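You operate a simulated robot arm through the tools that you are given. There is no shell and no other tool. Be economical: measure what you need, move in short steps, check, and stop when the job is done.

Carry out the task below with a simulated robot arm. There is one attempt and no reset: what you move stays moved.

TASK
Clamp the ochre block, brush oil size over its top and lay the gold leaf on it.
Fine: stop up to it, black knob at TIGHT; yellow brush, leave the blue brush; the size must be tacky; brush and sheet go back; the pot stays put.
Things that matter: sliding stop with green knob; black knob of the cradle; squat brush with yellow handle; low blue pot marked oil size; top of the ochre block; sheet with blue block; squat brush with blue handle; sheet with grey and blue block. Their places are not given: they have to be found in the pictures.

It is judged by the outcome, as a careful person would: the job done as asked, and still so three seconds after it is handed in. It fails if anything else is knocked over, pushed out of place, dropped, spilled or broken.

THE ROBOT
A 6-joint arm with a two-finger parallel gripper, fixed in place. Base frame: the origin is at the foot of the arm, x ahead of it, y to its left, z up. Lengths are in mm, angles in degrees, forces in N, time in s.
Its first joint turns from -66.0 to 66.0 degrees. Payload 2.7 kg.
Tool frame: the origin (TCP) lies between the finger pads and is the grasp point; the fingertips stand 23 mm ahead of it; z points along the fingers, y is the line along which they close. The gripper opens to 94 mm. The fingers are 38 mm wide and 10 mm thick; the gripper's body (54 by 96 mm) begins 39 mm behind the TCP.
Orientation is told as [roll, pitch, yaw] about the base's x, y, z axes, in that order, counted from this pose: with the fingers straight down and closing along the base's y, the tool's x points along the base's -x, its y along +y and its z along -z.

THE INTERFACE
- The arm moves only by the tool step_arm. Its argument "steps" is a list that holds one entry, the list of rows, each a list of 7 numbers: the shift along the base's x, y, z in mm, then the turn, a rotation vector about the base's x, y, z in degrees, then the gripper command, from -1 (fully open) to 1 (shut), values between in proportion. In form: [[[dx, dy, dz, rx, ry, rz, fingers], ...]]. A call has 1 to 10 rows; each row shifts and turns the commanded pose from where the row before left it. A row lasts 0.2 s, in which the tool goes at most 50 mm and 8.6 degrees; a call with a longer step from one row to the next is refused whole, and so is a gripper value outside its range. A pose out of reach is approached as far as the arm can. The call stops where the force on the tool passes 40 N (or 10 N more than at its start, if that is more) or the arm is blocked; 0.2 s more then pass. The fingers move at their own pace (about 45 mm/s each) and stop on an object; they squeeze with about 40 N. The grip force told is the motor's: it shows also when the fingers shut on nothing. Time passes only in rows, and 0.2 s behind the last, so rows that do not move let the fingers close. It gives the time, the measured TCP pose, the force on the tool (base axes), the opening and the grip force at its end, in the units of the frame above (readings bear some noise).
- Cameras (640 x 400 px; columns grow to the right, rows downward): "scene" is fixed at [83.3, -433.6, 1413.9]; the picture's right is [0.73, -0.69, 0.00], its down [-0.34, -0.35, -0.87] and it looks along [0.60, 0.63, -0.49] (base axes); focal length 312 px, centre (320, 200). "wrist" rides on the gripper at [-39, 0, -44] in the tool frame; the picture's right is [0.00, -1.00, 0.00], its down [0.97, 0.00, -0.24] and it looks along [0.24, 0.00, 0.97] (tool axes); focal length 218 px, centre (320, 200).
- get_image(camera): a new picture of that camera. No time passes.
- measure_at(camera, pixels): there is no depth. For up to 12 entries [column, row, z] of the newest picture of that camera ("zoom" is the newest enlarged one), the place [x, y] in the base frame at which the ray of that pixel passes the height z, good to about 2 mm. No time passes.
- zoom(camera, box): a new picture of the part [left, top, right, bottom] of that camera's present view, enlarged. No time passes.
- sign_off(): hands the job in; it is judged then, once.

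Work in short steps. Measure before you move; look again where a grasp or a placing could have gone wrong, and mend it. You have 80 turns and 46 pictures in all, those below and enlarged ones among them. Open the gripper and draw the arm clear of the work before you hand the job in, unless the task says otherwise; then end with one line.

The tools are called after "Emit:" as a command line: name --argument value ..., lists and objects as JSON in quotes. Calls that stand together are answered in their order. step_arm: Moves the arm, as the interface text tells. Its arguments: {"type":"object","properties":{"steps":{"type":"array","items":{"type":"array","items":{"type":"array","items":{"type":"number"}}}}},"required":["steps"]} The other tools are called the same way: get_image (camera) takes a picture; measure_at (camera, pixels) gives the place at which the rays of pixels pass given heights; zoom (camera, box) takes an enlarged picture of a part of a camera's view; sign_off () hands the job in.

At the start:

```text
time: 0.0
ee_pos: [366.2, -148.5, 1209.0]
orientation: [-0.2, -0.2, 0.1]
force: [0.5, -0.9, 0.3]
opening: 94.0
finger_force: 0.1
```

scene: 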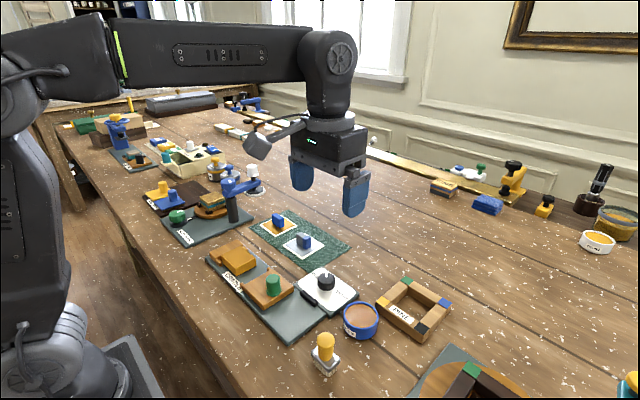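
wrist: 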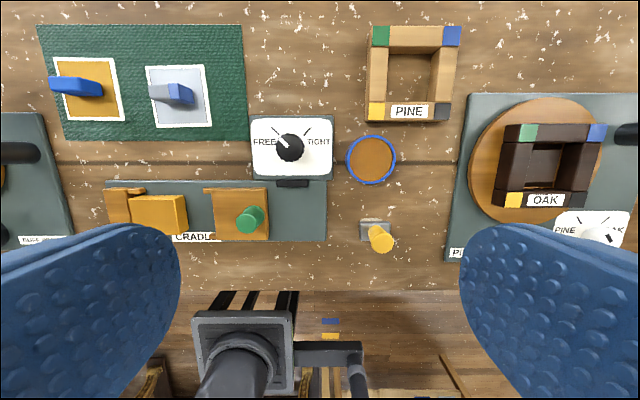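

The wrist view shows the cradle, the knob (290,147), the pot (371,159), the yellow brush (378,237) and the two sheets. I zoom in for detail.

Emit:
zoom --camera "wrist" --box '[30, 20, 350, 260]'

Emit:
zoom --camera "scene" --box '[190, 200, 460, 380]'

Emit:
zoom --camera "scene" --box '[50, 80, 350, 270]'

```text
1.67 times, centred on (190, 140) of wrist
```

zoom: 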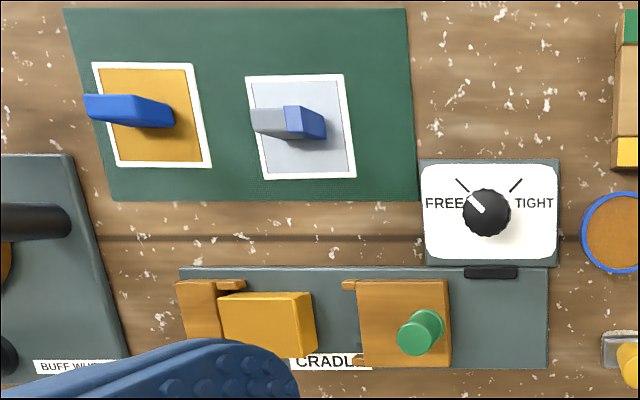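

```text
2.22 times, centred on (325, 290) of scene
```

zoom: 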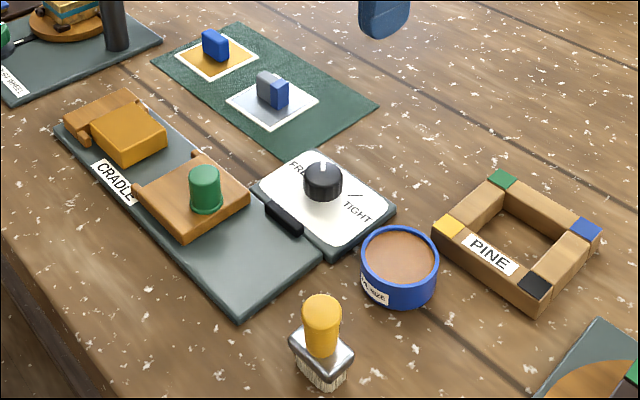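

```text
2.11 times, centred on (200, 175) of scene
```

zoom: 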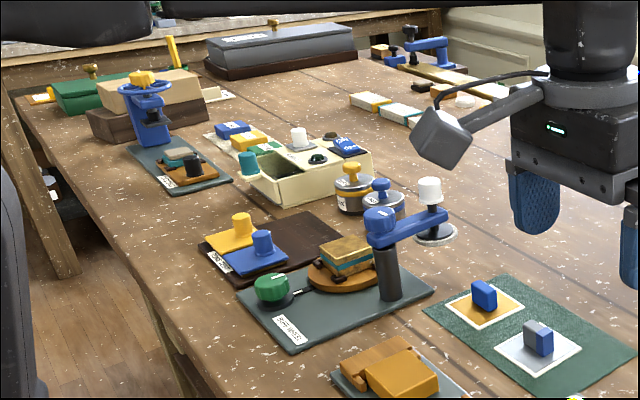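

Gold sheet is the one with the all-blue block, the silver one has the grey/blue block. I measure main points from the wrist picture at guessed heights.

Emit:
measure_at --camera "wrist" --pixels '[[290, 147, 835], [250, 220, 850], [226, 213, 818], [371, 159, 825], [380, 240, 870], [370, 230, 810], [159, 214, 825], [188, 214, 825], [90, 88, 810], [88, 90, 796], [178, 96, 796], [214, 213, 818]]'

Emit:
measure_at --camera "scene" --pixels '[[326, 276, 835], [276, 278, 850], [278, 222, 830], [278, 227, 796], [361, 310, 820], [326, 339, 870], [322, 367, 793], [242, 252, 830], [262, 257, 830], [278, 216, 815], [316, 300, 795]]'

```text
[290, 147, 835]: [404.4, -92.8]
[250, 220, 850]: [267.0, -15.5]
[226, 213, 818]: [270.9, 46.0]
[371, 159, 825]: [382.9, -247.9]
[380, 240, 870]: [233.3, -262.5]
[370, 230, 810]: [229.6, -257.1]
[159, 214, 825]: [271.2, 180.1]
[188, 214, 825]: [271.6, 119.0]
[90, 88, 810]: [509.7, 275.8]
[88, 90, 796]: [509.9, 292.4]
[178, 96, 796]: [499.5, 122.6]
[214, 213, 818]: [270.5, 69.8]
```

```text
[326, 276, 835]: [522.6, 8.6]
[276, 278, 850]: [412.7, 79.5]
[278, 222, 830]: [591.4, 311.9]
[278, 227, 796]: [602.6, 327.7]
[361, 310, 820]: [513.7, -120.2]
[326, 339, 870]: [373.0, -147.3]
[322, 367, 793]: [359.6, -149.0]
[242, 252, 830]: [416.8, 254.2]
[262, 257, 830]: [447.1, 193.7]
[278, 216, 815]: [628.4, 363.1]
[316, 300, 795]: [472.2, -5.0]
```

The two cameras disagree at z≈793–835, and intersecting their rays puts the bench near z≈955, not 793. I remeasure with heights around that to test it.

Emit:
measure_at --camera "wrist" --pixels '[[290, 147, 990], [240, 214, 975], [371, 159, 985], [380, 240, 1025], [108, 141, 957], [247, 139, 957], [243, 25, 957], [327, 240, 960], [88, 90, 957], [178, 96, 957]]'

Emit:
measure_at --camera "scene" --pixels '[[326, 276, 990], [361, 310, 985], [326, 330, 1025], [311, 270, 957], [349, 245, 957], [291, 343, 960], [278, 227, 957], [304, 246, 957]]'

```text
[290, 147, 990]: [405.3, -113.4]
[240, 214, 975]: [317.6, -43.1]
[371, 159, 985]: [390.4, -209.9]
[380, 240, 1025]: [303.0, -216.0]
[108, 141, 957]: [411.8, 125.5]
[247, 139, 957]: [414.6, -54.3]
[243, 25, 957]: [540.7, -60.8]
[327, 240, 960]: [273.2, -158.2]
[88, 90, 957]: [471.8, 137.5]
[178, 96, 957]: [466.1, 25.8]
```

```text
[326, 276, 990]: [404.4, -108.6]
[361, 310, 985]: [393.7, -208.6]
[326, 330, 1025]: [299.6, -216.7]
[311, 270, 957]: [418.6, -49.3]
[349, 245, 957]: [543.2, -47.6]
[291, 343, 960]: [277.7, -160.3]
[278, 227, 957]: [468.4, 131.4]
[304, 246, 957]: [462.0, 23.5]
```

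Both cameras agree now: bench is at z≈955. I go above the cradle for a closer view.

Emit:
step_arm --steps '[[[-13, 37, -16, 0, 0, 0, -1], [-13, 37, -16, 0, 0, 0, -1], [-13, 37, -16, 0, 0, 0, -1], [-12, 37, -16, 0, 0, 0, -1], [0, 0, 0, 0, 0, 0, -1]]]'

Emit:
get_image --camera "wrist"

Emit:
get_image --camera "scene"

```text
time: 1.2
ee_pos: [314.7, -0.4, 1143.1]
orientation: [-0.1, -0.1, -0.1]
force: [0.5, 0.1, 0.5]
opening: 94.2
finger_force: 0.1
```

```text
40 pictures are left
```

wrist: 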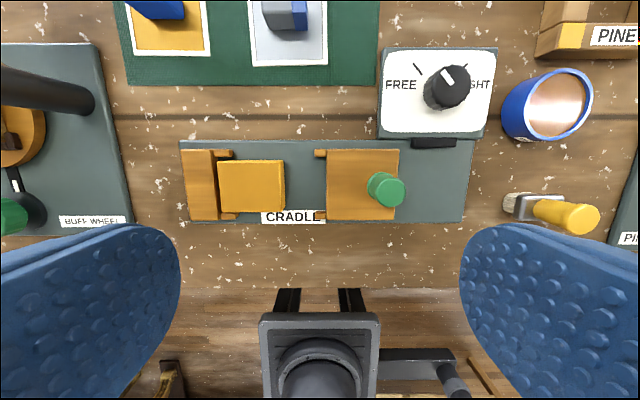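

```text
39 pictures are left
```

scene: 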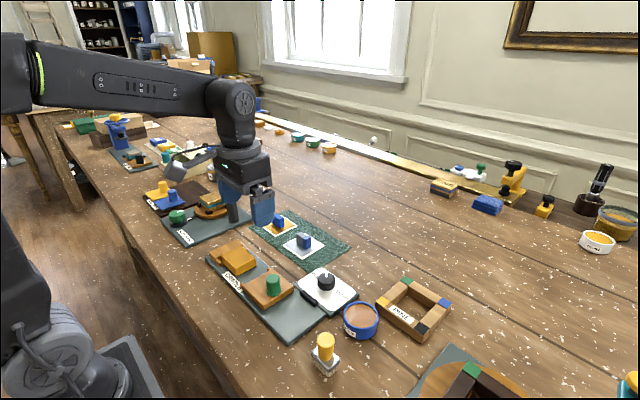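

Zooming for precise features.

Emit:
zoom --camera "wrist" --box '[170, 40, 500, 246]'

Emit:
zoom --camera "scene" --box '[200, 230, 360, 350]'

```text
1.94 times, centred on (335, 143) of wrist
```

zoom: 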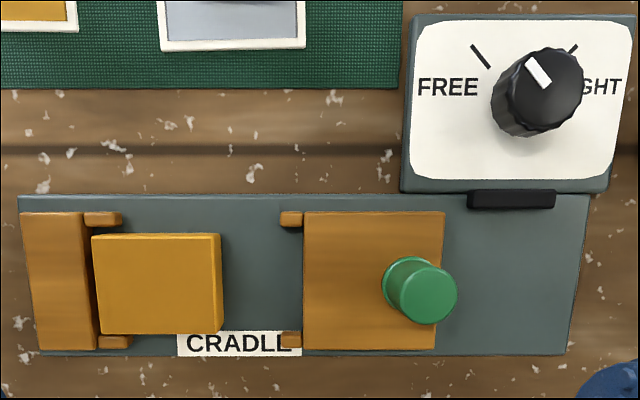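

```text
3.33 times, centred on (280, 290) of scene
```

zoom: 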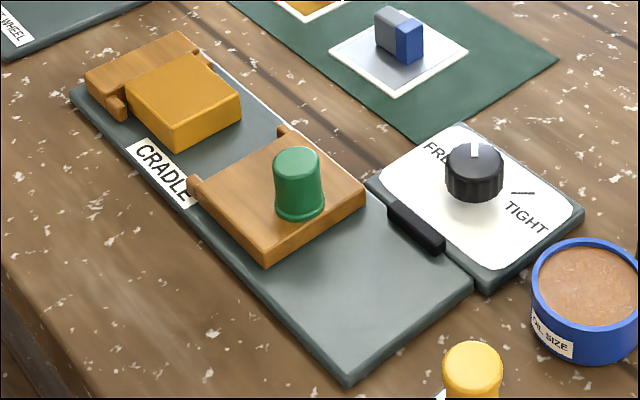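

Measure corresponding points in both views for triangulation.

Emit:
measure_at --camera "zoom" --pixels '[[298, 160, 1000], [298, 160, 1030], [475, 158, 990], [475, 158, 1010], [176, 132, 970], [176, 132, 990], [194, 58, 980], [241, 97, 980], [126, 88, 980], [266, 250, 975], [365, 187, 975]]'

Emit:
measure_at --camera "wrist" --pixels '[[387, 190.5, 1000], [387, 190.5, 1030], [448, 86, 990], [448, 86, 1010], [284, 210, 970], [284, 210, 990], [217, 161, 980], [283, 160, 980], [221, 213, 980], [395, 210, 975], [399, 149.5, 975]]'

```text
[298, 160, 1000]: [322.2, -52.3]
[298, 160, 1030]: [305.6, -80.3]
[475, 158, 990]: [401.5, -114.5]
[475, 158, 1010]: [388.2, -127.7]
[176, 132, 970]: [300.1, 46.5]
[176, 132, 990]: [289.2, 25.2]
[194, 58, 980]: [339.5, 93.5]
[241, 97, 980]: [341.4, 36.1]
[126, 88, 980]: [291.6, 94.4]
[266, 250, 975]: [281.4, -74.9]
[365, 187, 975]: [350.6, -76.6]
```

```text
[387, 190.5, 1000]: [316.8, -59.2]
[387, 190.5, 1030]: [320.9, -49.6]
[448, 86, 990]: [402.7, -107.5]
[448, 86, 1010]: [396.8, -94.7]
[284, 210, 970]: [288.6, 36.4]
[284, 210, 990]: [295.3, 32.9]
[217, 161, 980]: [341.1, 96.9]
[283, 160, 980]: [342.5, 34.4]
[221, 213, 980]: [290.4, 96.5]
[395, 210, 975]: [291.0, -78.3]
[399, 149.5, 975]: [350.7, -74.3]
```

Triangulated: green knob top (318,-57.5,1005), black knob top (404,-111,985), block 51×60 mm centred (316,65) with top z≈980, stop top ≈975. I approach the green knob.

Emit:
step_arm --steps '[[[1, -19, -30, 0, 0, 0, -0.1], [1, -19, -30, 0, 0, 0, -0.1], [1, -19, -30, 0, 0, 0, -0.1], [0, 0, -25, 0, 0, 0, -0.1], [0, 0, -20, 0, 0, 0, -0.1], [0, 0, -4, 0, 0, 0, -0.1], [0, 0, 0, 0, 0, 0, -0.1]]]'

Emit:
get_image --camera "scene"

```text
time: 2.8
ee_pos: [318.5, -57.9, 1005.1]
orientation: [-0.1, -0.1, 0.1]
force: [-0.6, 0.3, 0.1]
opening: 51.6
finger_force: 0.0
```

```text
36 pictures are left
```

scene: 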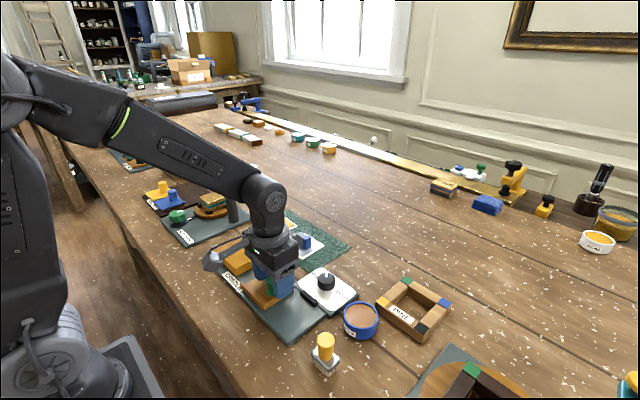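

Fingers straddle the green knob. Close and check the opening.

Emit:
step_arm --steps '[[[0, 0, 0, 0, 0, 0, 1], [0, 0, 0, 0, 0, 0, 1], [0, 0, 0, 0, 0, 0, 1], [0, 0, 0, 0, 0, 0, 1]]]'

```text
time: 3.8
ee_pos: [318.8, -58.1, 1004.8]
orientation: [-0.1, -0.1, 0.0]
force: [0.5, 0.9, -2.3]
opening: 25.0
finger_force: 44.3
```

Knob held (25 mm). Slide +y in short steps.

Emit:
step_arm --steps '[[[0, 8, 0, 0, 0, 0, 1], [0, 8, 0, 0, 0, 0, 1], [0, 8, 0, 0, 0, 0, 1], [0, 6, 0, 0, 0, 0, 1], [0, 0, 0, 0, 0, 0, 1]]]'

Emit:
zoom --camera "scene" --box '[200, 230, 360, 330]'

```text
time: 5.0
ee_pos: [317.8, -28.4, 1005.5]
orientation: [-0.2, -0.2, -0.1]
force: [9.8, -0.7, 1.1]
opening: 25.0
finger_force: 45.2
```

```text
4.00 times, centred on (280, 280) of scene
```

zoom: 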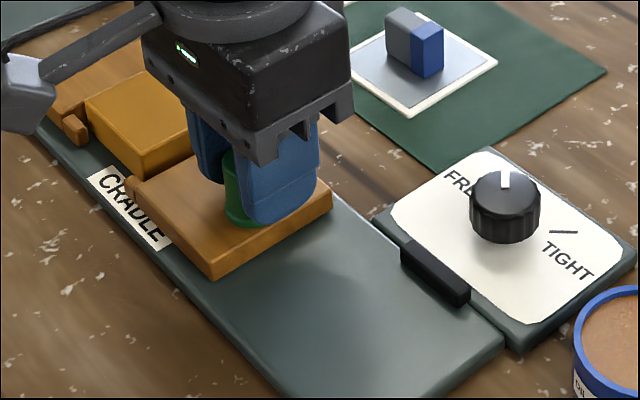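

The stop slid 30 mm, still a gap to the block. Continue gently.

Emit:
step_arm --steps '[[[0, 3, 0, 0, 0, 0, 1], [0, 3, 0, 0, 0, 0, 1], [0, 2, 0, 0, 0, 0, 1], [0, 2, 0, 0, 0, 0, 1], [0, 0, 0, 0, 0, 0, 1]]]'

Emit:
zoom --camera "scene" --box '[200, 230, 360, 330]'

```text
time: 6.2
ee_pos: [318.4, -16.4, 1005.4]
orientation: [-0.1, -0.3, -0.1]
force: [15.3, -0.2, 6.4]
opening: 25.4
finger_force: 45.0
```

```text
4.00 times, centred on (280, 280) of scene
```

zoom: 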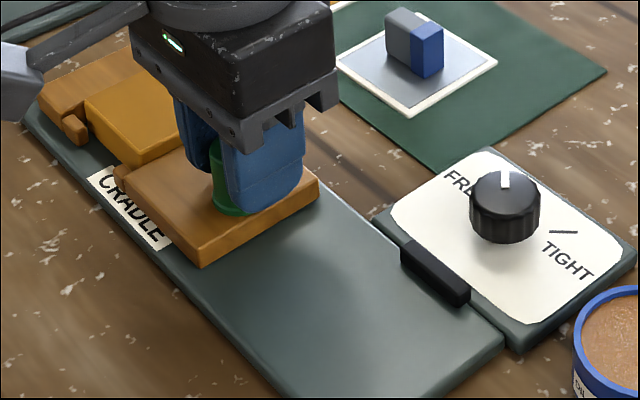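

Close to the block now. X side-load is 15 N, so I ease x by +1 and continue in small steps until force builds.

Emit:
step_arm --steps '[[[1, 0, -0.5, 0, 0, 0, 1], [0, 2, 0, 0, 0, 0, 1], [0, 2, 0, 0, 0, 0, 1], [0, 0, 0, 0, 0, 0, 1]]]'

Emit:
zoom --camera "scene" --box '[200, 230, 300, 300]'

```text
time: 7.2
ee_pos: [318.6, -13.9, 1003.7]
orientation: [-0.1, -0.1, 0.1]
force: [0.9, 0.6, 26.7]
opening: 25.3
finger_force: 44.5
```

```text
5.71 times, centred on (250, 265) of scene
```

zoom: 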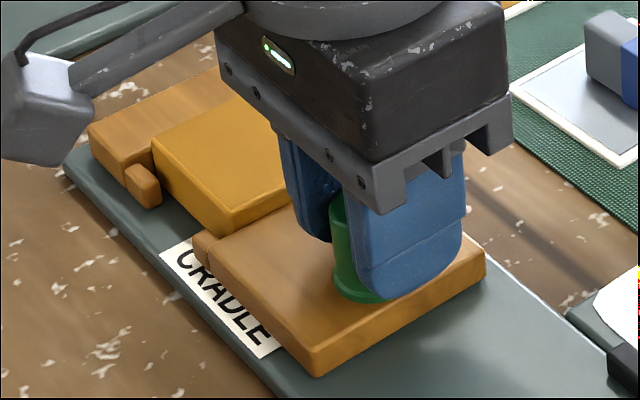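

Fingers press slightly downward (fz 27 N), so I raise 1 mm, and continue +y.

Emit:
step_arm --steps '[[[0, 0, 1, 0, 0, 0, 1], [0, 2, 0, 0, 0, 0, 1], [0, 2, 0, 0, 0, 0, 1], [0, 0, 0, 0, 0, 0, 1]]]'

Emit:
zoom --camera "scene" --box '[200, 230, 300, 300]'

```text
time: 8.2
ee_pos: [318.5, -9.7, 1006.5]
orientation: [-0.2, 0.0, 0.0]
force: [9.0, -17.3, -8.6]
opening: 25.2
finger_force: 45.1
```

```text
5.71 times, centred on (250, 265) of scene
```

zoom: 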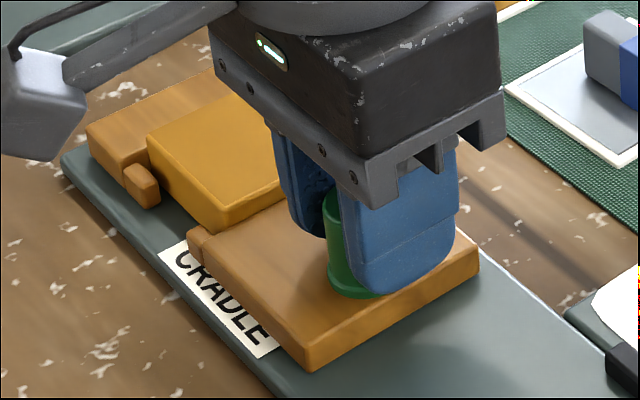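

Resistance of 17 N in y. The block moved slightly to the fence; one more small push to confirm it is hard up.

Emit:
step_arm --steps '[[[0, 1, 0, 0, 0, 0, 1], [0, 1, 0, 0, 0, 0, 1], [0, 0, 0, 0, 0, 0, 1]]]'

Emit:
zoom --camera "scene" --box '[200, 230, 300, 300]'

```text
time: 8.8
ee_pos: [317.9, -10.1, 1005.8]
orientation: [-0.4, 0.0, 0.0]
force: [4.9, -11.4, -3.5]
opening: 25.4
finger_force: 45.2
stopped in row 2: the force on the tool passed its limit (the readings are from after the stop); the commanded pose is now the measured one
```

```text
5.71 times, centred on (250, 265) of scene
```

zoom: 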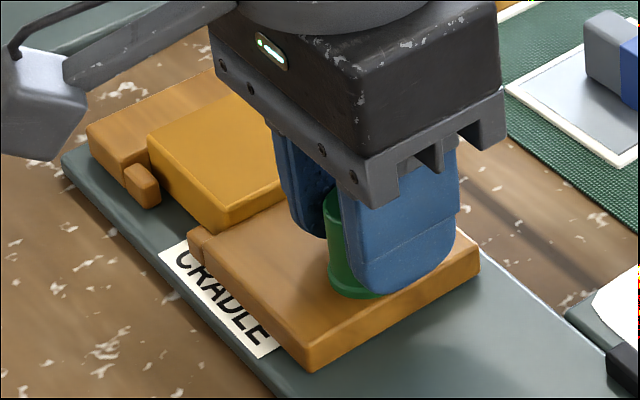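

Hard up against the block and fence. Release and rise, then go above the black knob (404,-111).

Emit:
step_arm --steps '[[[0, 0, 0, 0, 0, 0, -0.1], [0, 0, 0, 0, 0, 0, -0.1], [0, 0, 25, 0, 0, 0, -0.1], [0, 0, 35, 0, 0, 0, -0.1], [20, -25, 35, 0, 0, 0, -0.1], [33, -38, 0, 0, 0, 0, -0.1], [33, -38, 0, 0, 0, 0, -0.1], [0, 0, 0, 0, 0, 0, -0.1]]]'

Emit:
get_image --camera "wrist"

```text
refused: row 6 steps farther than a row can; nothing moved
```

```text
30 pictures are left
```

wrist: 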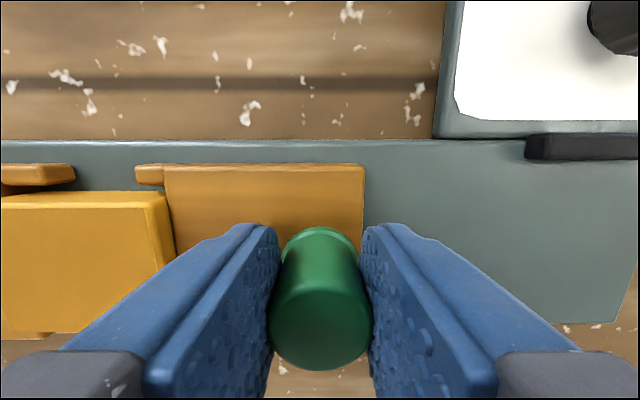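

Emit:
step_arm --steps '[[[0, 0, 0, 0, 0, 0, -0.1], [0, 0, 0, 0, 0, 0, -0.1], [0, 0, 25, 0, 0, 0, -0.1], [0, 0, 35, 0, 0, 0, -0.1], [20, -25, 25, 0, 0, 0, -0.1], [33, -33, 0, 0, 0, 0, -0.1], [33, -33, 0, 0, 0, 0, -0.1], [0, -10, 0, 0, 0, 0, -0.1], [0, 0, 0, 0, 0, 0, -0.1]]]'

Emit:
get_image --camera "wrist"

```text
time: 10.8
ee_pos: [403.8, -111.3, 1089.3]
orientation: [-0.3, 0.0, 0.0]
force: [0.5, 0.2, 0.8]
opening: 51.6
finger_force: 0.1
```

```text
29 pictures are left
```

wrist: 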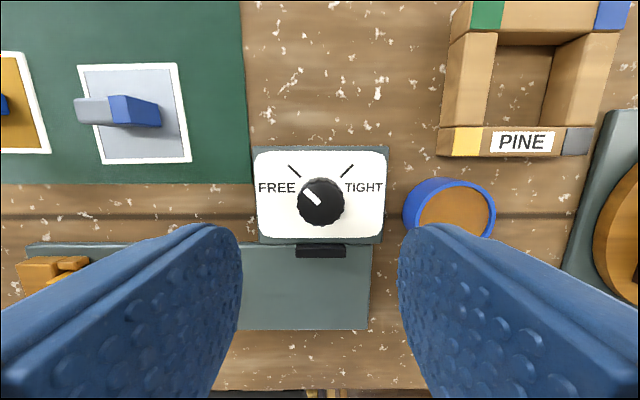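

Knob centre is at TCP x,y; pointer at FREE (45° left), TIGHT is 45° right, so turn 90° clockwise. Pre-rotate +45° while descending.

Emit:
step_arm --steps '[[[0, 0, -10, 0, 0, 7.5, 0.02], [0, 0, -10, 0, 0, 7.5, 0.02], [0, 0, -10, 0, 0, 7.5, 0.02], [0, 0, -10, 0, 0, 7.5, 0.02], [0, 0, -10, 0, 0, 7.5, 0.02], [0, 0, -10, 0, 0, 7.5, 0.02], [0, 0, -20, 0, 0, 0, 0.02], [0, 0, -15, 0, 0, 0, 0.02], [0, 0, 0, 0, 0, 0, 0.02]]]'

Emit:
zoom --camera "scene" --box '[240, 220, 400, 330]'

```text
time: 12.8
ee_pos: [404.8, -111.2, 994.6]
orientation: [-0.3, 0.1, 45.0]
force: [0.0, -0.5, 0.1]
opening: 46.2
finger_force: 0.1
```

```text
3.64 times, centred on (320, 275) of scene
```

zoom: 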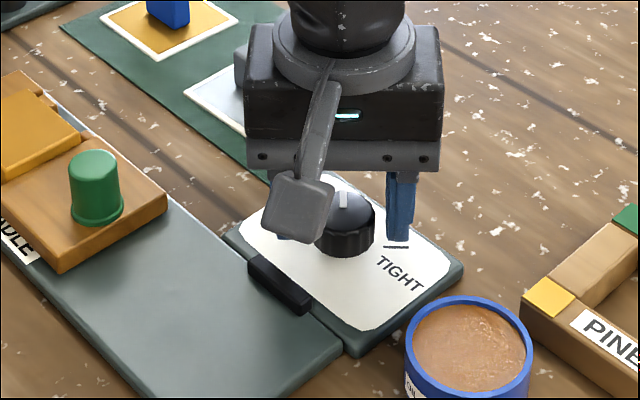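

Fingers straddle the knob. Close and check.

Emit:
step_arm --steps '[[[0, 0, 0, 0, 0, 0, 1], [0, 0, 0, 0, 0, 0, 1], [0, 0, 0, 0, 0, 0, 1]]]'

```text
time: 13.6
ee_pos: [404.5, -112.0, 996.4]
orientation: [-0.3, 0.0, 45.0]
force: [1.8, -1.7, -3.0]
opening: 33.7
finger_force: 45.2
```

Knob held at 33.7 mm. Turn clockwise.

Emit:
step_arm --steps '[[[0, 0, 0, 0, 0, -8, 1], [0, 0, 0, 0, 0, -8, 1], [0, 0, 0, 0, 0, -8, 1], [0, 0, 0, 0, 0, -8, 1], [0, 0, 0, 0, 0, -8, 1], [0, 0, 0, 0, 0, -8, 1], [0, 0, 0, 0, 0, -8, 1], [0, 0, 0, 0, 0, -8, 1], [0, 0, 0, 0, 0, -8, 1], [0, 0, 0, 0, 0, -8, 1]]]'

Emit:
step_arm --steps '[[[0, 0, 0, 0, 0, -5, 1], [0, 0, 0, 0, 0, -5, 1], [0, 0, 0, 0, 0, 0, 1]]]'

Emit:
get_image --camera "wrist"

```text
time: 15.8
ee_pos: [403.1, -112.7, 995.0]
orientation: [-0.6, -0.1, -35.1]
force: [-6.6, -29.9, -0.6]
opening: 33.6
finger_force: 45.1
```

```text
time: 16.6
ee_pos: [402.5, -111.6, 994.5]
orientation: [-0.5, 0.1, -45.2]
force: [-15.3, -25.4, 9.5]
opening: 33.7
finger_force: 45.1
```

```text
27 pictures are left
```

wrist: 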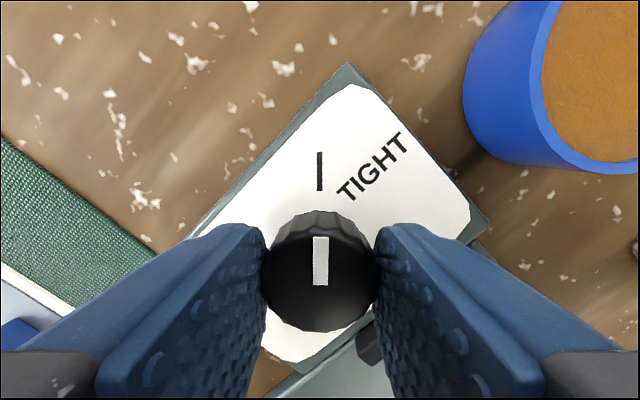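

Pointer now lines up with the TIGHT tick. Release, rise, turn back, and go above the yellow brush (~(302,-216)).

Emit:
step_arm --steps '[[[0, 0, 0, 0, 0, 0, 0], [0, 0, 0, 0, 0, 0, 0], [0, 0, 30, 0, 0, 0, 0], [0, 0, 40, 0, 0, 0, 0], [0, 0, 45, 0, 0, 7.5, 0], [-25, -25, 0, 0, 0, 7.5, 0], [-25, -25, 0, 0, 0, 7.5, 0], [-25, -25, 0, 0, 0, 7.5, 0], [-25, -25, 0, 0, 0, 7.5, 0], [0, 0, 0, 0, 0, 7.5, 0]]]'

Emit:
get_image --camera "wrist"

Emit:
zoom --camera "scene" --box '[250, 250, 410, 385]'

```text
time: 18.8
ee_pos: [303.1, -210.6, 1109.7]
orientation: [-0.3, 0.0, 0.0]
force: [0.6, 0.5, 0.5]
opening: 46.9
finger_force: 0.0
```

```text
26 pictures are left
```

wrist: 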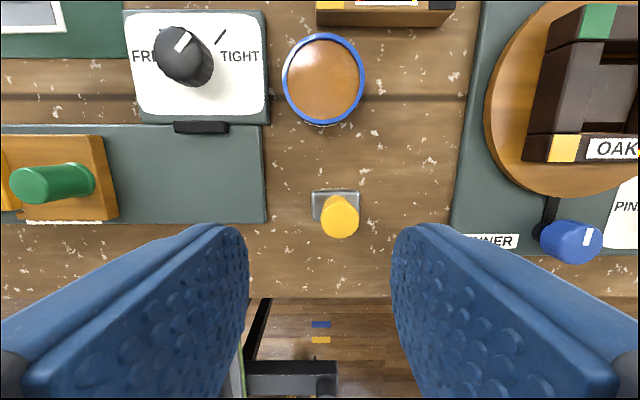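

```text
2.96 times, centred on (330, 318) of scene
```

zoom: 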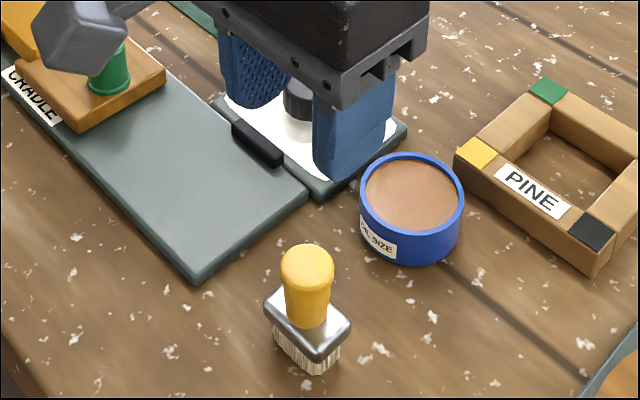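

Brush is square with the base axes. Measure its handle top and ferrule in both views, and the pot rim.

Emit:
measure_at --camera "zoom" --pixels '[[307, 260, 1010], [307, 260, 1030], [350, 320, 975], [263, 300, 975], [313, 358, 975], [316, 372, 955], [412, 190, 975], [411, 187, 990], [358, 190, 985], [465, 195, 985]]'

Emit:
measure_at --camera "wrist" --pixels '[[340, 216, 1010], [340, 216, 1030], [312, 191, 975], [360, 191, 975], [313, 221, 975], [324, 78, 985], [283, 80, 985], [365, 80, 985], [324, 33, 985], [326, 124, 985], [310, 2, 957]]'

```text
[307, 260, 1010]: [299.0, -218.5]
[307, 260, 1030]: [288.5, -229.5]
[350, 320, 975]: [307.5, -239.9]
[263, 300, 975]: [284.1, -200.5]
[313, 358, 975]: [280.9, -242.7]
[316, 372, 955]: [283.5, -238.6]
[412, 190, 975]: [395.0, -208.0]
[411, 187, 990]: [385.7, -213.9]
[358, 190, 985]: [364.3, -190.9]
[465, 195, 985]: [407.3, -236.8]
```

```text
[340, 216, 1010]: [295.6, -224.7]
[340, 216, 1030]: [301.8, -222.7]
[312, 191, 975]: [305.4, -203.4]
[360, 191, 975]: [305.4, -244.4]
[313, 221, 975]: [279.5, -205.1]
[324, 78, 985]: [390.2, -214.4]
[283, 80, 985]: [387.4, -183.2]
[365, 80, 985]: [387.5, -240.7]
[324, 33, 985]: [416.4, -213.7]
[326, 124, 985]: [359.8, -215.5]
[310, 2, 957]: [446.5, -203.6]
```

Brush handle centre ≈(294,-223), top z≈1016; pot rim centre ≈(388,-213), z≈985. Descend on the brush.

Emit:
step_arm --steps '[[[-9, -12, -20, 0, 0, 0, 0], [0, 0, -30, 0, 0, 0, 0], [0, 0, -25, 0, 0, 0, 0], [0, 0, -18, 0, 0, 0, 0], [0, 0, -10, 0, 0, 0, 0], [0, 0, 0, 0, 0, 0, 0]]]'

Emit:
get_image --camera "wrist"

```text
time: 20.2
ee_pos: [297.4, -221.5, 1006.6]
orientation: [-0.3, 0.1, -0.1]
force: [-0.2, 0.5, -0.7]
opening: 46.9
finger_force: 0.1
```

```text
24 pictures are left
```

wrist: 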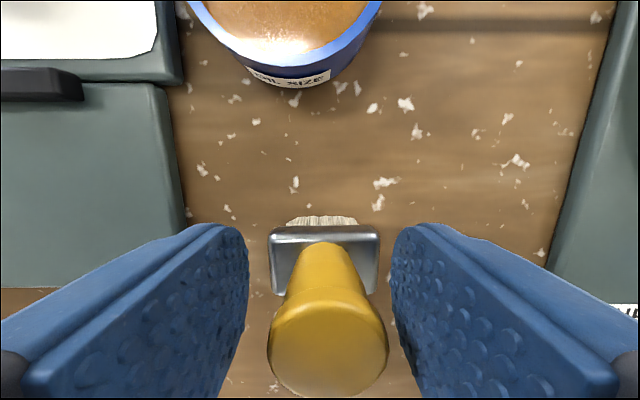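

Handle sits centrally between the fingers; close.

Emit:
step_arm --steps '[[[0, 0, 0, 0, 0, 0, 1], [0, 0, 0, 0, 0, 0, 1], [0, 0, 0, 0, 0, 0, 1], [0, 0, 0, 0, 0, 0, 1]]]'

Emit:
step_arm --steps '[[[0, 0, 10, 0, 0, 0, 1], [0, 0, 25, 0, 0, 0, 1], [0, 0, 30, 0, 0, 0, 1], [0, 0, 0, 0, 0, 0, 1]]]'

Emit:
get_image --camera "wrist"

Emit:
zoom --camera "scene" --box '[250, 250, 410, 350]'

```text
time: 21.2
ee_pos: [296.2, -222.4, 1008.4]
orientation: [-0.4, 0.0, 0.0]
force: [-0.6, -0.5, 0.2]
opening: 22.6
finger_force: 40.1
```

```text
time: 22.2
ee_pos: [295.3, -223.5, 1072.8]
orientation: [-0.4, 0.1, 0.1]
force: [-0.7, -0.8, -0.6]
opening: 22.8
finger_force: 40.2
```

```text
23 pictures are left
```

wrist: 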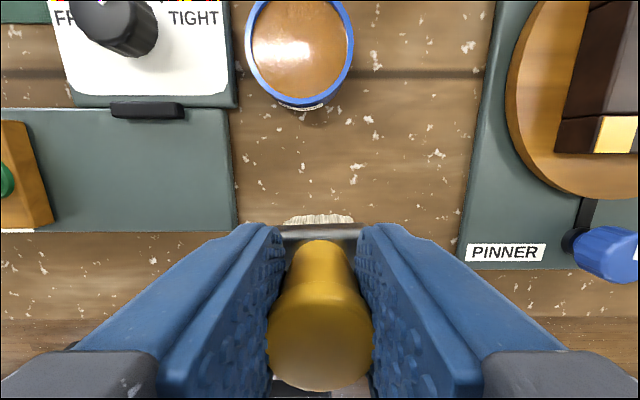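

```text
4.00 times, centred on (330, 300) of scene
```

zoom: 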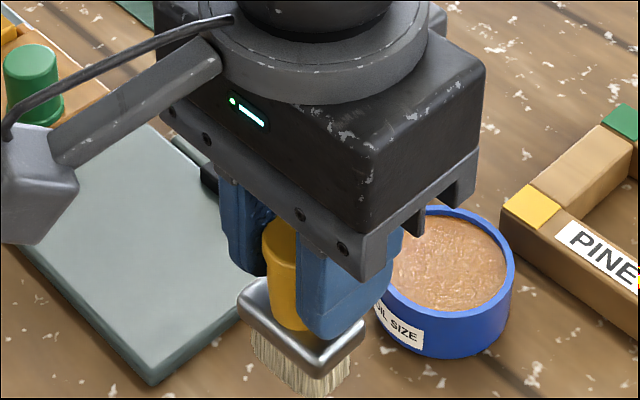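

Brush is held level. Check the pot rim and liquid positions from this view.

Emit:
measure_at --camera "wrist" --pixels '[[246, 50, 985], [353, 50, 985], [300, 103, 985], [252, 50, 978], [347, 50, 978], [300, 97, 978], [310, 1, 978]]'

Emit:
measure_at --camera "zoom" --pixels '[[516, 265, 985], [450, 206, 985], [455, 321, 985], [507, 262, 978], [450, 218, 978], [450, 311, 978]]'

```text
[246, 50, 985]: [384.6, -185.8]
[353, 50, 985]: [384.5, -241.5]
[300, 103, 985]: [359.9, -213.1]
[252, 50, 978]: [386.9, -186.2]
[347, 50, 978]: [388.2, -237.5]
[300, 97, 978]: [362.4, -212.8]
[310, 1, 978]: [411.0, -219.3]
```

```text
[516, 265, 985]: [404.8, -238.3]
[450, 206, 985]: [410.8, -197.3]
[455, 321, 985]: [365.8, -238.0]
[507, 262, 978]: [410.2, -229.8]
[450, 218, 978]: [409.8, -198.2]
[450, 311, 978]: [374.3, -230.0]
```

Pot centre (388,-213.5). Move brush above it, lower partway, and look.

Emit:
step_arm --steps '[[[31, 3, 0, 0, 0, 0, 1], [31, 3, 0, 0, 0, 0, 1], [32, 3.5, 0, 0, 0, 0, 1], [0, 0, -15, 0, 0, 0, 1], [0, 0, -15, 0, 0, 0, 1], [0, 0, 0, 0, 0, 0, 1]]]'

Emit:
zoom --camera "scene" --box '[300, 250, 420, 350]'

```text
time: 23.6
ee_pos: [389.5, -213.4, 1042.2]
orientation: [-0.3, -0.1, 0.0]
force: [0.0, 0.2, -1.1]
opening: 22.7
finger_force: 40.0
```

```text
4.00 times, centred on (360, 300) of scene
```

zoom: 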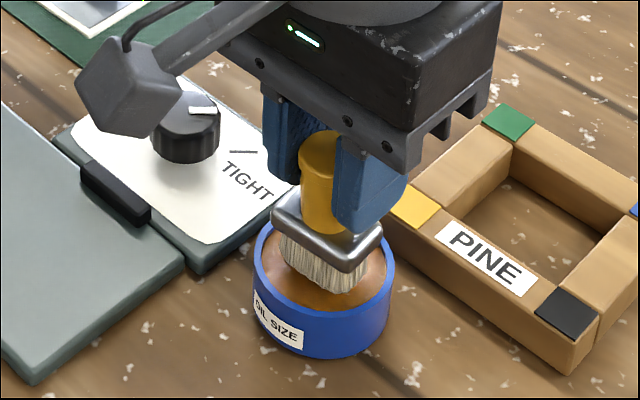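

Bristles are centred over the size. Lower gently by 16 mm.

Emit:
step_arm --steps '[[[0, 0, -5, 0, 0, 0, 1], [0, 0, -5, 0, 0, 0, 1], [0, 0, -3, 0, 0, 0, 1], [0, 0, -3, 0, 0, 0, 1], [0, 0, 0, 0, 0, 0, 1]]]'

Emit:
zoom --camera "scene" --box '[300, 250, 420, 350]'

```text
time: 24.8
ee_pos: [390.5, -213.8, 1028.9]
orientation: [-0.5, -0.4, -0.1]
force: [-0.6, -2.0, 30.4]
opening: 22.5
finger_force: 40.7
```

```text
4.00 times, centred on (360, 300) of scene
```

zoom: 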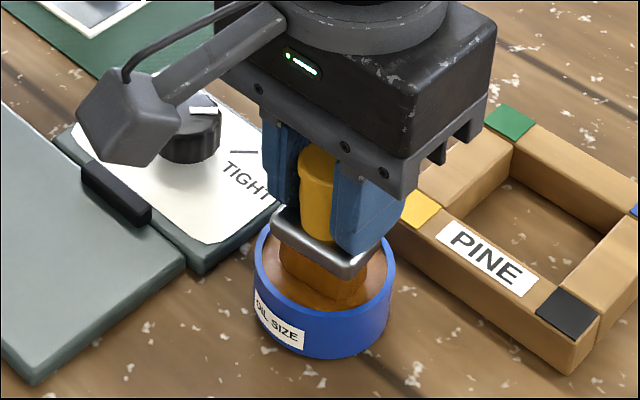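

Bristles are loaded (contact at TCP z≈1029). Lift and carry over to the block at safe height.

Emit:
step_arm --steps '[[[0, 0, 15, 0, 0, 0, 1], [0, 0, 20, 0, 0, 0, 1], [0, 0, 35, 0, 0, 0, 1], [-12, 46, 0, 0, 0, 0, 1], [-12, 46, 0, 0, 0, 0, 1], [-12, 46, 0, 0, 0, 0, 1], [-12, 46, 0, 0, 0, 0, 1], [-12, 46, 0, 0, 0, 0, 1], [-12, 46, 0, 0, 0, 0, 1], [0, 5, 0, 0, 0, 0, 1]]]'

Emit:
get_image --camera "wrist"

Emit:
zoom --camera "scene" --box '[190, 200, 350, 300]'

```text
time: 27.0
ee_pos: [314.8, 65.9, 1096.3]
orientation: [-0.3, 0.0, -0.1]
force: [-0.9, 0.9, 0.4]
opening: 0.1
finger_force: 40.5
```

```text
19 pictures are left
```

wrist: 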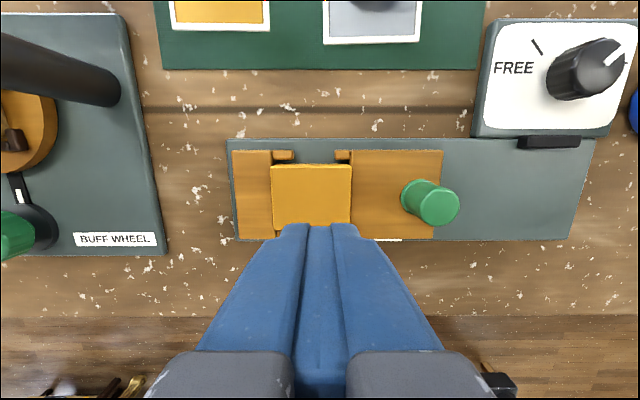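

```text
4.00 times, centred on (270, 250) of scene
```

zoom: 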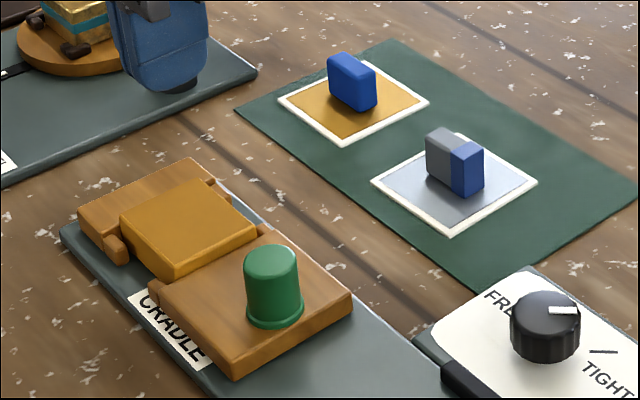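

The gripper shut on nothing: the brush slipped out somewhere. I look at the scene.

Emit:
get_image --camera "scene"

Emit:
zoom --camera "scene" --box '[290, 240, 450, 360]'

```text
17 pictures are left
```

scene: 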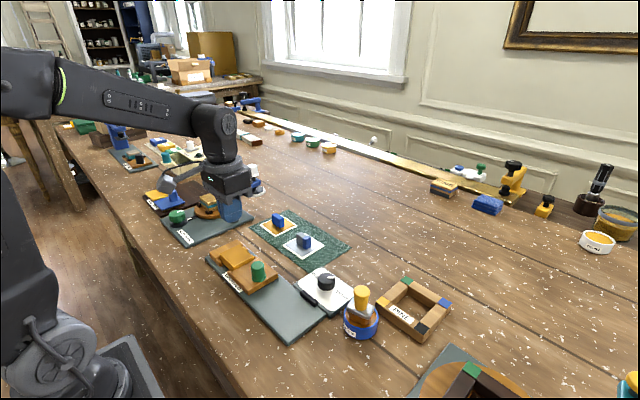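

```text
3.33 times, centred on (370, 300) of scene
```

zoom: 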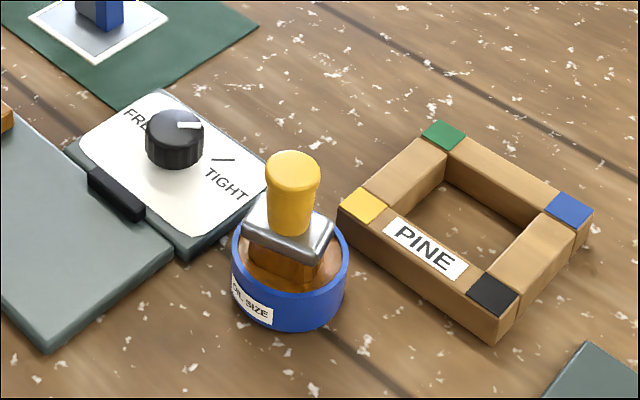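

The brush stands upright in the pot, luckily. Measure its handle and re-grasp slightly lower, lifting slowly.

Emit:
measure_at --camera "zoom" --pixels '[[292, 172, 1040], [292, 172, 1036], [290, 262, 983], [232, 250, 985], [348, 258, 985], [290, 318, 985], [242, 236, 1000], [334, 230, 1000], [315, 264, 1000]]'

Emit:
step_arm --steps '[[[12, -46, 0, 0, 0, 0, 0], [12, -46, 0, 0, 0, 0, 0], [12, -46, 0, 0, 0, 0, 0], [12, -46, 0, 0, 0, 0, 0], [12, -46, 0, 0, 0, 0, 0], [12, -46, 0, 0, 0, 0, 0], [1, -4, 0, 0, 0, 0, 0], [0, 0, 0, 0, 0, 0, 0]]]'

Emit:
get_image --camera "wrist"

```text
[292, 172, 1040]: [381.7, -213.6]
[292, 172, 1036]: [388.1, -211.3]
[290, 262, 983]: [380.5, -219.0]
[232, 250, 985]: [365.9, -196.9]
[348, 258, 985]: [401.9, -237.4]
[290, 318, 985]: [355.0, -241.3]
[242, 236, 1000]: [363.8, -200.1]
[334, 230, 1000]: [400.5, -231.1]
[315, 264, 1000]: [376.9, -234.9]
```

```text
time: 28.8
ee_pos: [389.2, -209.9, 1096.7]
orientation: [-0.3, -0.1, 0.0]
force: [-0.5, 0.0, -0.8]
opening: 47.0
finger_force: 0.1
```

```text
15 pictures are left
```

wrist: 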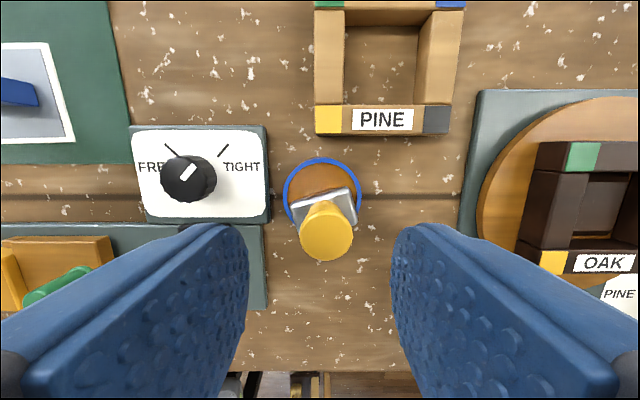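

The brush turned about 14° in the pot. Measure handle and ferrule.

Emit:
measure_at --camera "wrist" --pixels '[[327, 236, 1036], [291, 204, 1000], [352, 188, 1000], [358, 214, 1000], [300, 228, 1000], [284, 194, 985], [362, 194, 985], [322, 158, 985]]'

Emit:
zoom --camera "wrist" --box '[250, 130, 410, 270]'

```text
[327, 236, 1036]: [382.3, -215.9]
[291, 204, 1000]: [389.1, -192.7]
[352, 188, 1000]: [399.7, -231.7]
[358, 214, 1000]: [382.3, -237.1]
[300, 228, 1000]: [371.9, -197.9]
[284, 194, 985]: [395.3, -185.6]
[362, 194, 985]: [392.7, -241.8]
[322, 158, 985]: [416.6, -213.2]
```

```text
2.86 times, centred on (330, 200) of wrist
```

zoom: 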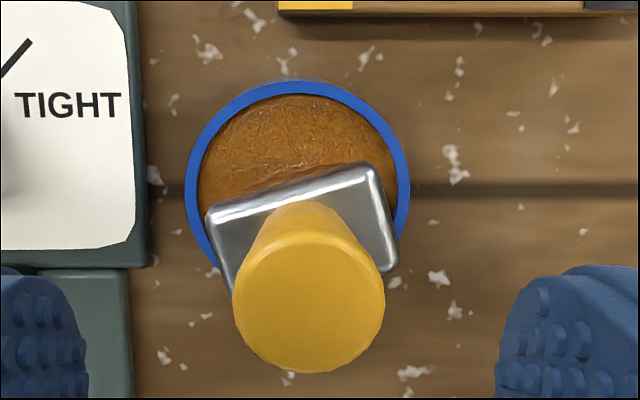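

Pot has not moved; ferrule centre (385.7,-215), yaw +15°. Align the gripper and descend.

Emit:
step_arm --steps '[[[-3.5, -3, -15, 0, 0, 7.5, 0], [0, 0, -20, 0, 0, 7.5, 0], [0, 0, -15, 0, 0, 0, 0], [0, 0, -12, 0, 0, 0, 0], [0, 0, -6, 0, 0, 0, 0], [0, 0, 0, 0, 0, 0, 0]]]'

Emit:
get_image --camera "wrist"

```text
time: 30.2
ee_pos: [386.5, -216.4, 1028.6]
orientation: [-0.3, -0.1, 15.0]
force: [0.0, -0.4, -0.5]
opening: 47.1
finger_force: 0.1
```

```text
13 pictures are left
```

wrist: 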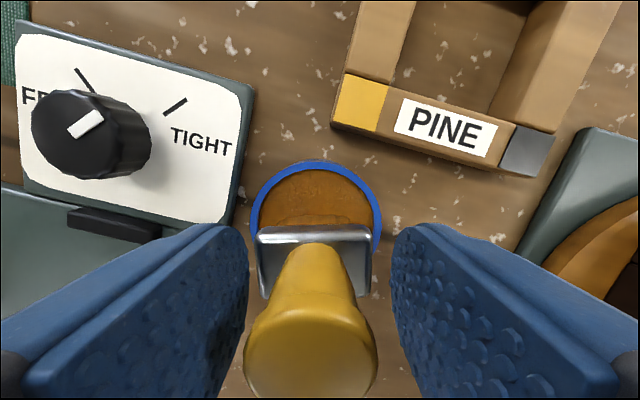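

Aligned and straddling. Lower 2 mm, close, and lift slowly.

Emit:
step_arm --steps '[[[0, 0, -2, 0, 0, 0, 0], [0, 0, 0, 0, 0, 0, 1], [0, 0, 0, 0, 0, 0, 1], [0, 0, 0, 0, 0, 0, 1], [0, 0, 0, 0, 0, 0, 1]]]'

Emit:
step_arm --steps '[[[0, 0, 3, 0, 0, 0, 1], [0, 0, 3, 0, 0, 0, 1], [0, 0, 4, 0, 0, 0, 1], [0, 0, 6, 0, 0, 0, 1], [0, 0, 6, 0, 0, 0, 1], [0, 0, 8, 0, 0, 0, 1], [0, 0, 10, 0, 0, 0, 1], [0, 0, 10, 0, 0, 0, 1], [0, 0, 0, 0, 0, 0, 1]]]'

```text
time: 31.4
ee_pos: [385.6, -215.5, 1027.7]
orientation: [-0.3, 0.1, 15.0]
force: [0.7, -0.5, 2.8]
opening: 41.3
finger_force: 39.8
```

```text
time: 33.4
ee_pos: [387.1, -216.0, 1076.6]
orientation: [-0.3, 0.0, 15.0]
force: [-0.7, -0.5, 0.0]
opening: 40.9
finger_force: 40.0
```

Opening 41 mm means the fingers hold the ferrule ends. I check how it sits.

Emit:
zoom --camera "scene" --box '[310, 220, 410, 320]'

```text
4.00 times, centred on (360, 270) of scene
```

zoom: 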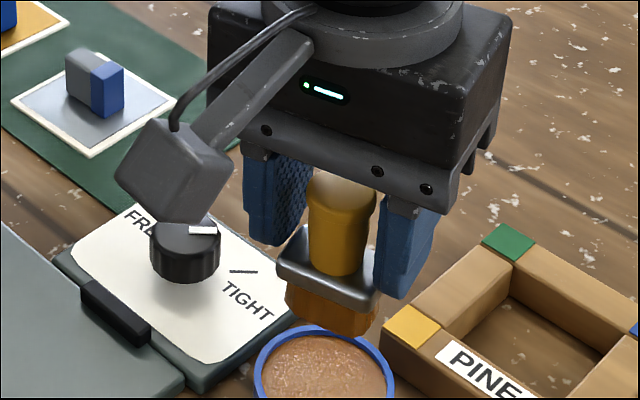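

The ferrule is firmly held between the fingers and the bristles are loaded. Carry to the block (centre ≈(315.5,72.5)), turning yaw back.

Emit:
step_arm --steps '[[[0, 0, 18, 0, 0, 0, 1], [-10, 36, 0, 0, 0, -7.5, 1], [-10, 36, 0, 0, 0, -7.5, 1], [-10, 36, 0, 0, 0, 0, 1], [-10, 36, 0, 0, 0, 0, 1], [-10, 36, 0, 0, 0, 0, 1], [-10, 36, 0, 0, 0, 0, 1], [-5, 36, 0, 0, 0, 0, 1], [-5, 36, 0, 0, 0, 0, 1], [0, 0, 0, 0, 0, 0, 1]]]'

Emit:
step_arm --steps '[[[0, 0, -15, 0, 0, 0, 1], [0, 0, -15, 0, 0, 0, 1], [0, 0, -10, 0, 0, 0, 1], [0, 0, -5, 0, 0, 0, 1], [0, 0, -3, 0, 0, 0, 1], [0, 0, 0, 0, 0, 0, 1]]]'

Emit:
zoom --camera "scene" --box '[190, 200, 310, 300]'

```text
time: 35.6
ee_pos: [316.0, 73.2, 1092.6]
orientation: [-0.2, 0.0, -0.1]
force: [0.4, -0.4, -1.1]
opening: 41.0
finger_force: 40.6
```

```text
time: 37.0
ee_pos: [315.9, 72.9, 1045.1]
orientation: [-0.3, 0.0, 0.0]
force: [-0.5, 0.1, -0.3]
opening: 41.0
finger_force: 40.0
```

```text
4.00 times, centred on (250, 250) of scene
```

zoom: 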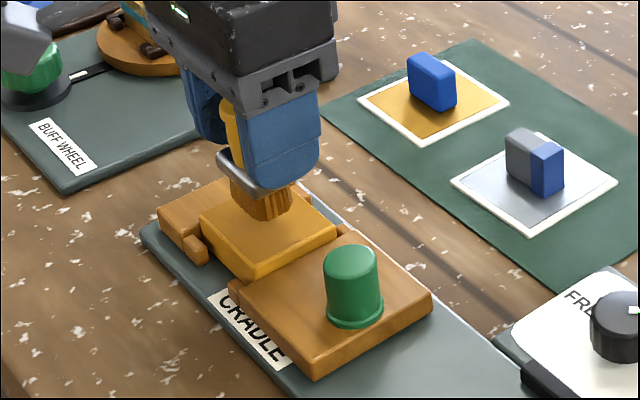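

Brush hovers above the block top. Lower in small steps till contact.

Emit:
step_arm --steps '[[[0, 0, -3, 0, 0, 0, 1], [0, 0, -3, 0, 0, 0, 1], [0, 0, -2, 0, 0, 0, 1], [0, 0, -2, 0, 0, 0, 1], [0, 0, 0, 0, 0, 0, 1]]]'

```text
time: 38.2
ee_pos: [317.2, 72.9, 1036.7]
orientation: [-0.3, 0.0, 0.0]
force: [0.2, 1.1, -0.6]
opening: 41.2
finger_force: 40.7
```

Emit:
step_arm --steps '[[[0, 0, -2, 0, 0, 0, 1], [0, 0, -1, 0, 0, 0, 1], [0, 0, -1, 0, 0, 0, 1], [0, 0, 0, 0, 0, 0, 1]]]'

```text
time: 39.2
ee_pos: [317.1, 73.0, 1031.8]
orientation: [-0.3, 0.0, 0.0]
force: [-1.2, 0.3, 1.5]
opening: 41.0
finger_force: 40.2
```

Emit:
step_arm --steps '[[[0, 0, -1, 0, 0, 0, 1], [0, 0, -1, 0, 0, 0, 1], [0, 0, 0, 0, 0, 0, 1]]]'

```text
time: 40.0
ee_pos: [316.8, 72.8, 1031.7]
orientation: [-0.2, -0.3, 0.0]
force: [-3.9, -1.3, 25.7]
opening: 41.2
finger_force: 40.0
```

Contact (26 N at TCP z≈1031.5). Ease up 1 mm and sweep over the whole top, in lanes.

Emit:
step_arm --steps '[[[0, -6, 1, 0, 0, 0, 1], [0, -7, 0, 0, 0, 0, 1], [-8, 0, 0, 0, 0, 0, 1], [-8, 0, 0, 0, 0, 0, 1], [8, 0, 0, 0, 0, 0, 1], [8, 0, 0, 0, 0, 0, 1], [8, 0, 0, 0, 0, 0, 1], [8, 0, 0, 0, 0, 0, 1], [0, 6, 0, 0, 0, 0, 1], [0, 7, 0, 0, 0, 0, 1]]]'

Emit:
step_arm --steps '[[[-8, 0, 0, 0, 0, 0, 1], [-8, 0, 0, 0, 0, 0, 1], [-8, 0, 0, 0, 0, 0, 1], [-8, 0, 0, 0, 0, 0, 1], [0, 6, 0, 0, 0, 0, 1], [0, 5, 0, 0, 0, 0, 1], [8, 0, 0, 0, 0, 0, 1], [8, 0, 0, 0, 0, 0, 1], [8, 0, 0, 0, 0, 0, 1], [8, 0, 0, 0, 0, 0, 1]]]'

```text
time: 42.2
ee_pos: [332.1, 72.2, 1031.4]
orientation: [-0.3, 0.0, 0.0]
force: [0.3, -4.3, 11.3]
opening: 41.1
finger_force: 40.5
```

```text
time: 44.4
ee_pos: [333.4, 84.6, 1031.7]
orientation: [-0.4, 0.1, 0.0]
force: [-0.2, 0.1, -0.6]
opening: 40.9
finger_force: 40.1
```

Vertical force vanished on the last lane, so I lift back and look at coverage.

Emit:
step_arm --steps '[[[0, 0, 15, 0, 0, 0, 1], [-20, -4, 25, 0, 0, 0, 1], [-30, -4, 25, 0, 0, 0, 1], [-20, -3, 5, 0, 0, 0, 1], [0, 0, 0, 0, 0, 0, 1]]]'

Emit:
get_image --camera "wrist"

```text
time: 45.6
ee_pos: [262.2, 72.0, 1100.6]
orientation: [-0.2, 0.1, 0.0]
force: [0.2, -0.2, -0.8]
opening: 41.1
finger_force: 39.6
```

```text
10 pictures are left
```

wrist: 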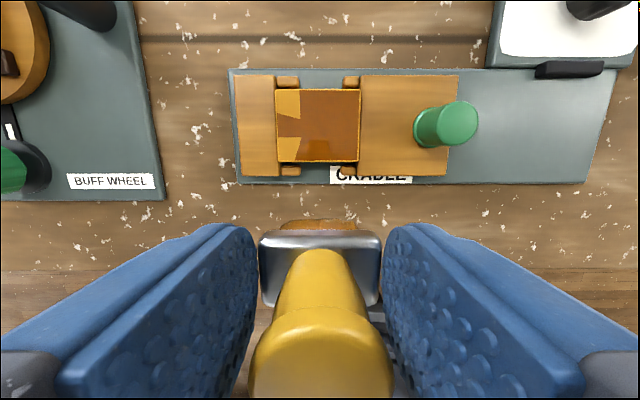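

The +y strip (left) of the top is still bare. Go back to that lane and press slightly lower.

Emit:
step_arm --steps '[[[20, 4, -5, 0, 0, 0, 1], [30, 5, -25, 0, 0, 0, 1], [20, 3, -25, 0, 0, 0, 1], [0, 0, -12, 0, 0, 0, 1], [0, 0, -3, 0, 0, 0, 1], [0, 0, -1, 0, 0, 0, 1], [0, 0, 0, 0, 0, 0, 1]]]'

```text
time: 47.2
ee_pos: [332.9, 85.0, 1031.5]
orientation: [-0.4, 0.1, 0.0]
force: [-0.2, -0.1, 0.5]
opening: 41.0
finger_force: 40.0
```

Emit:
step_arm --steps '[[[0, 0, -1, 0, 0, 0, 1], [0, 0, 0, 0, 0, 0, 1]]]'

```text
time: 47.8
ee_pos: [331.8, 84.1, 1030.6]
orientation: [-0.3, 0.0, 0.0]
force: [-1.6, -0.5, 7.0]
opening: 40.9
finger_force: 39.5
```

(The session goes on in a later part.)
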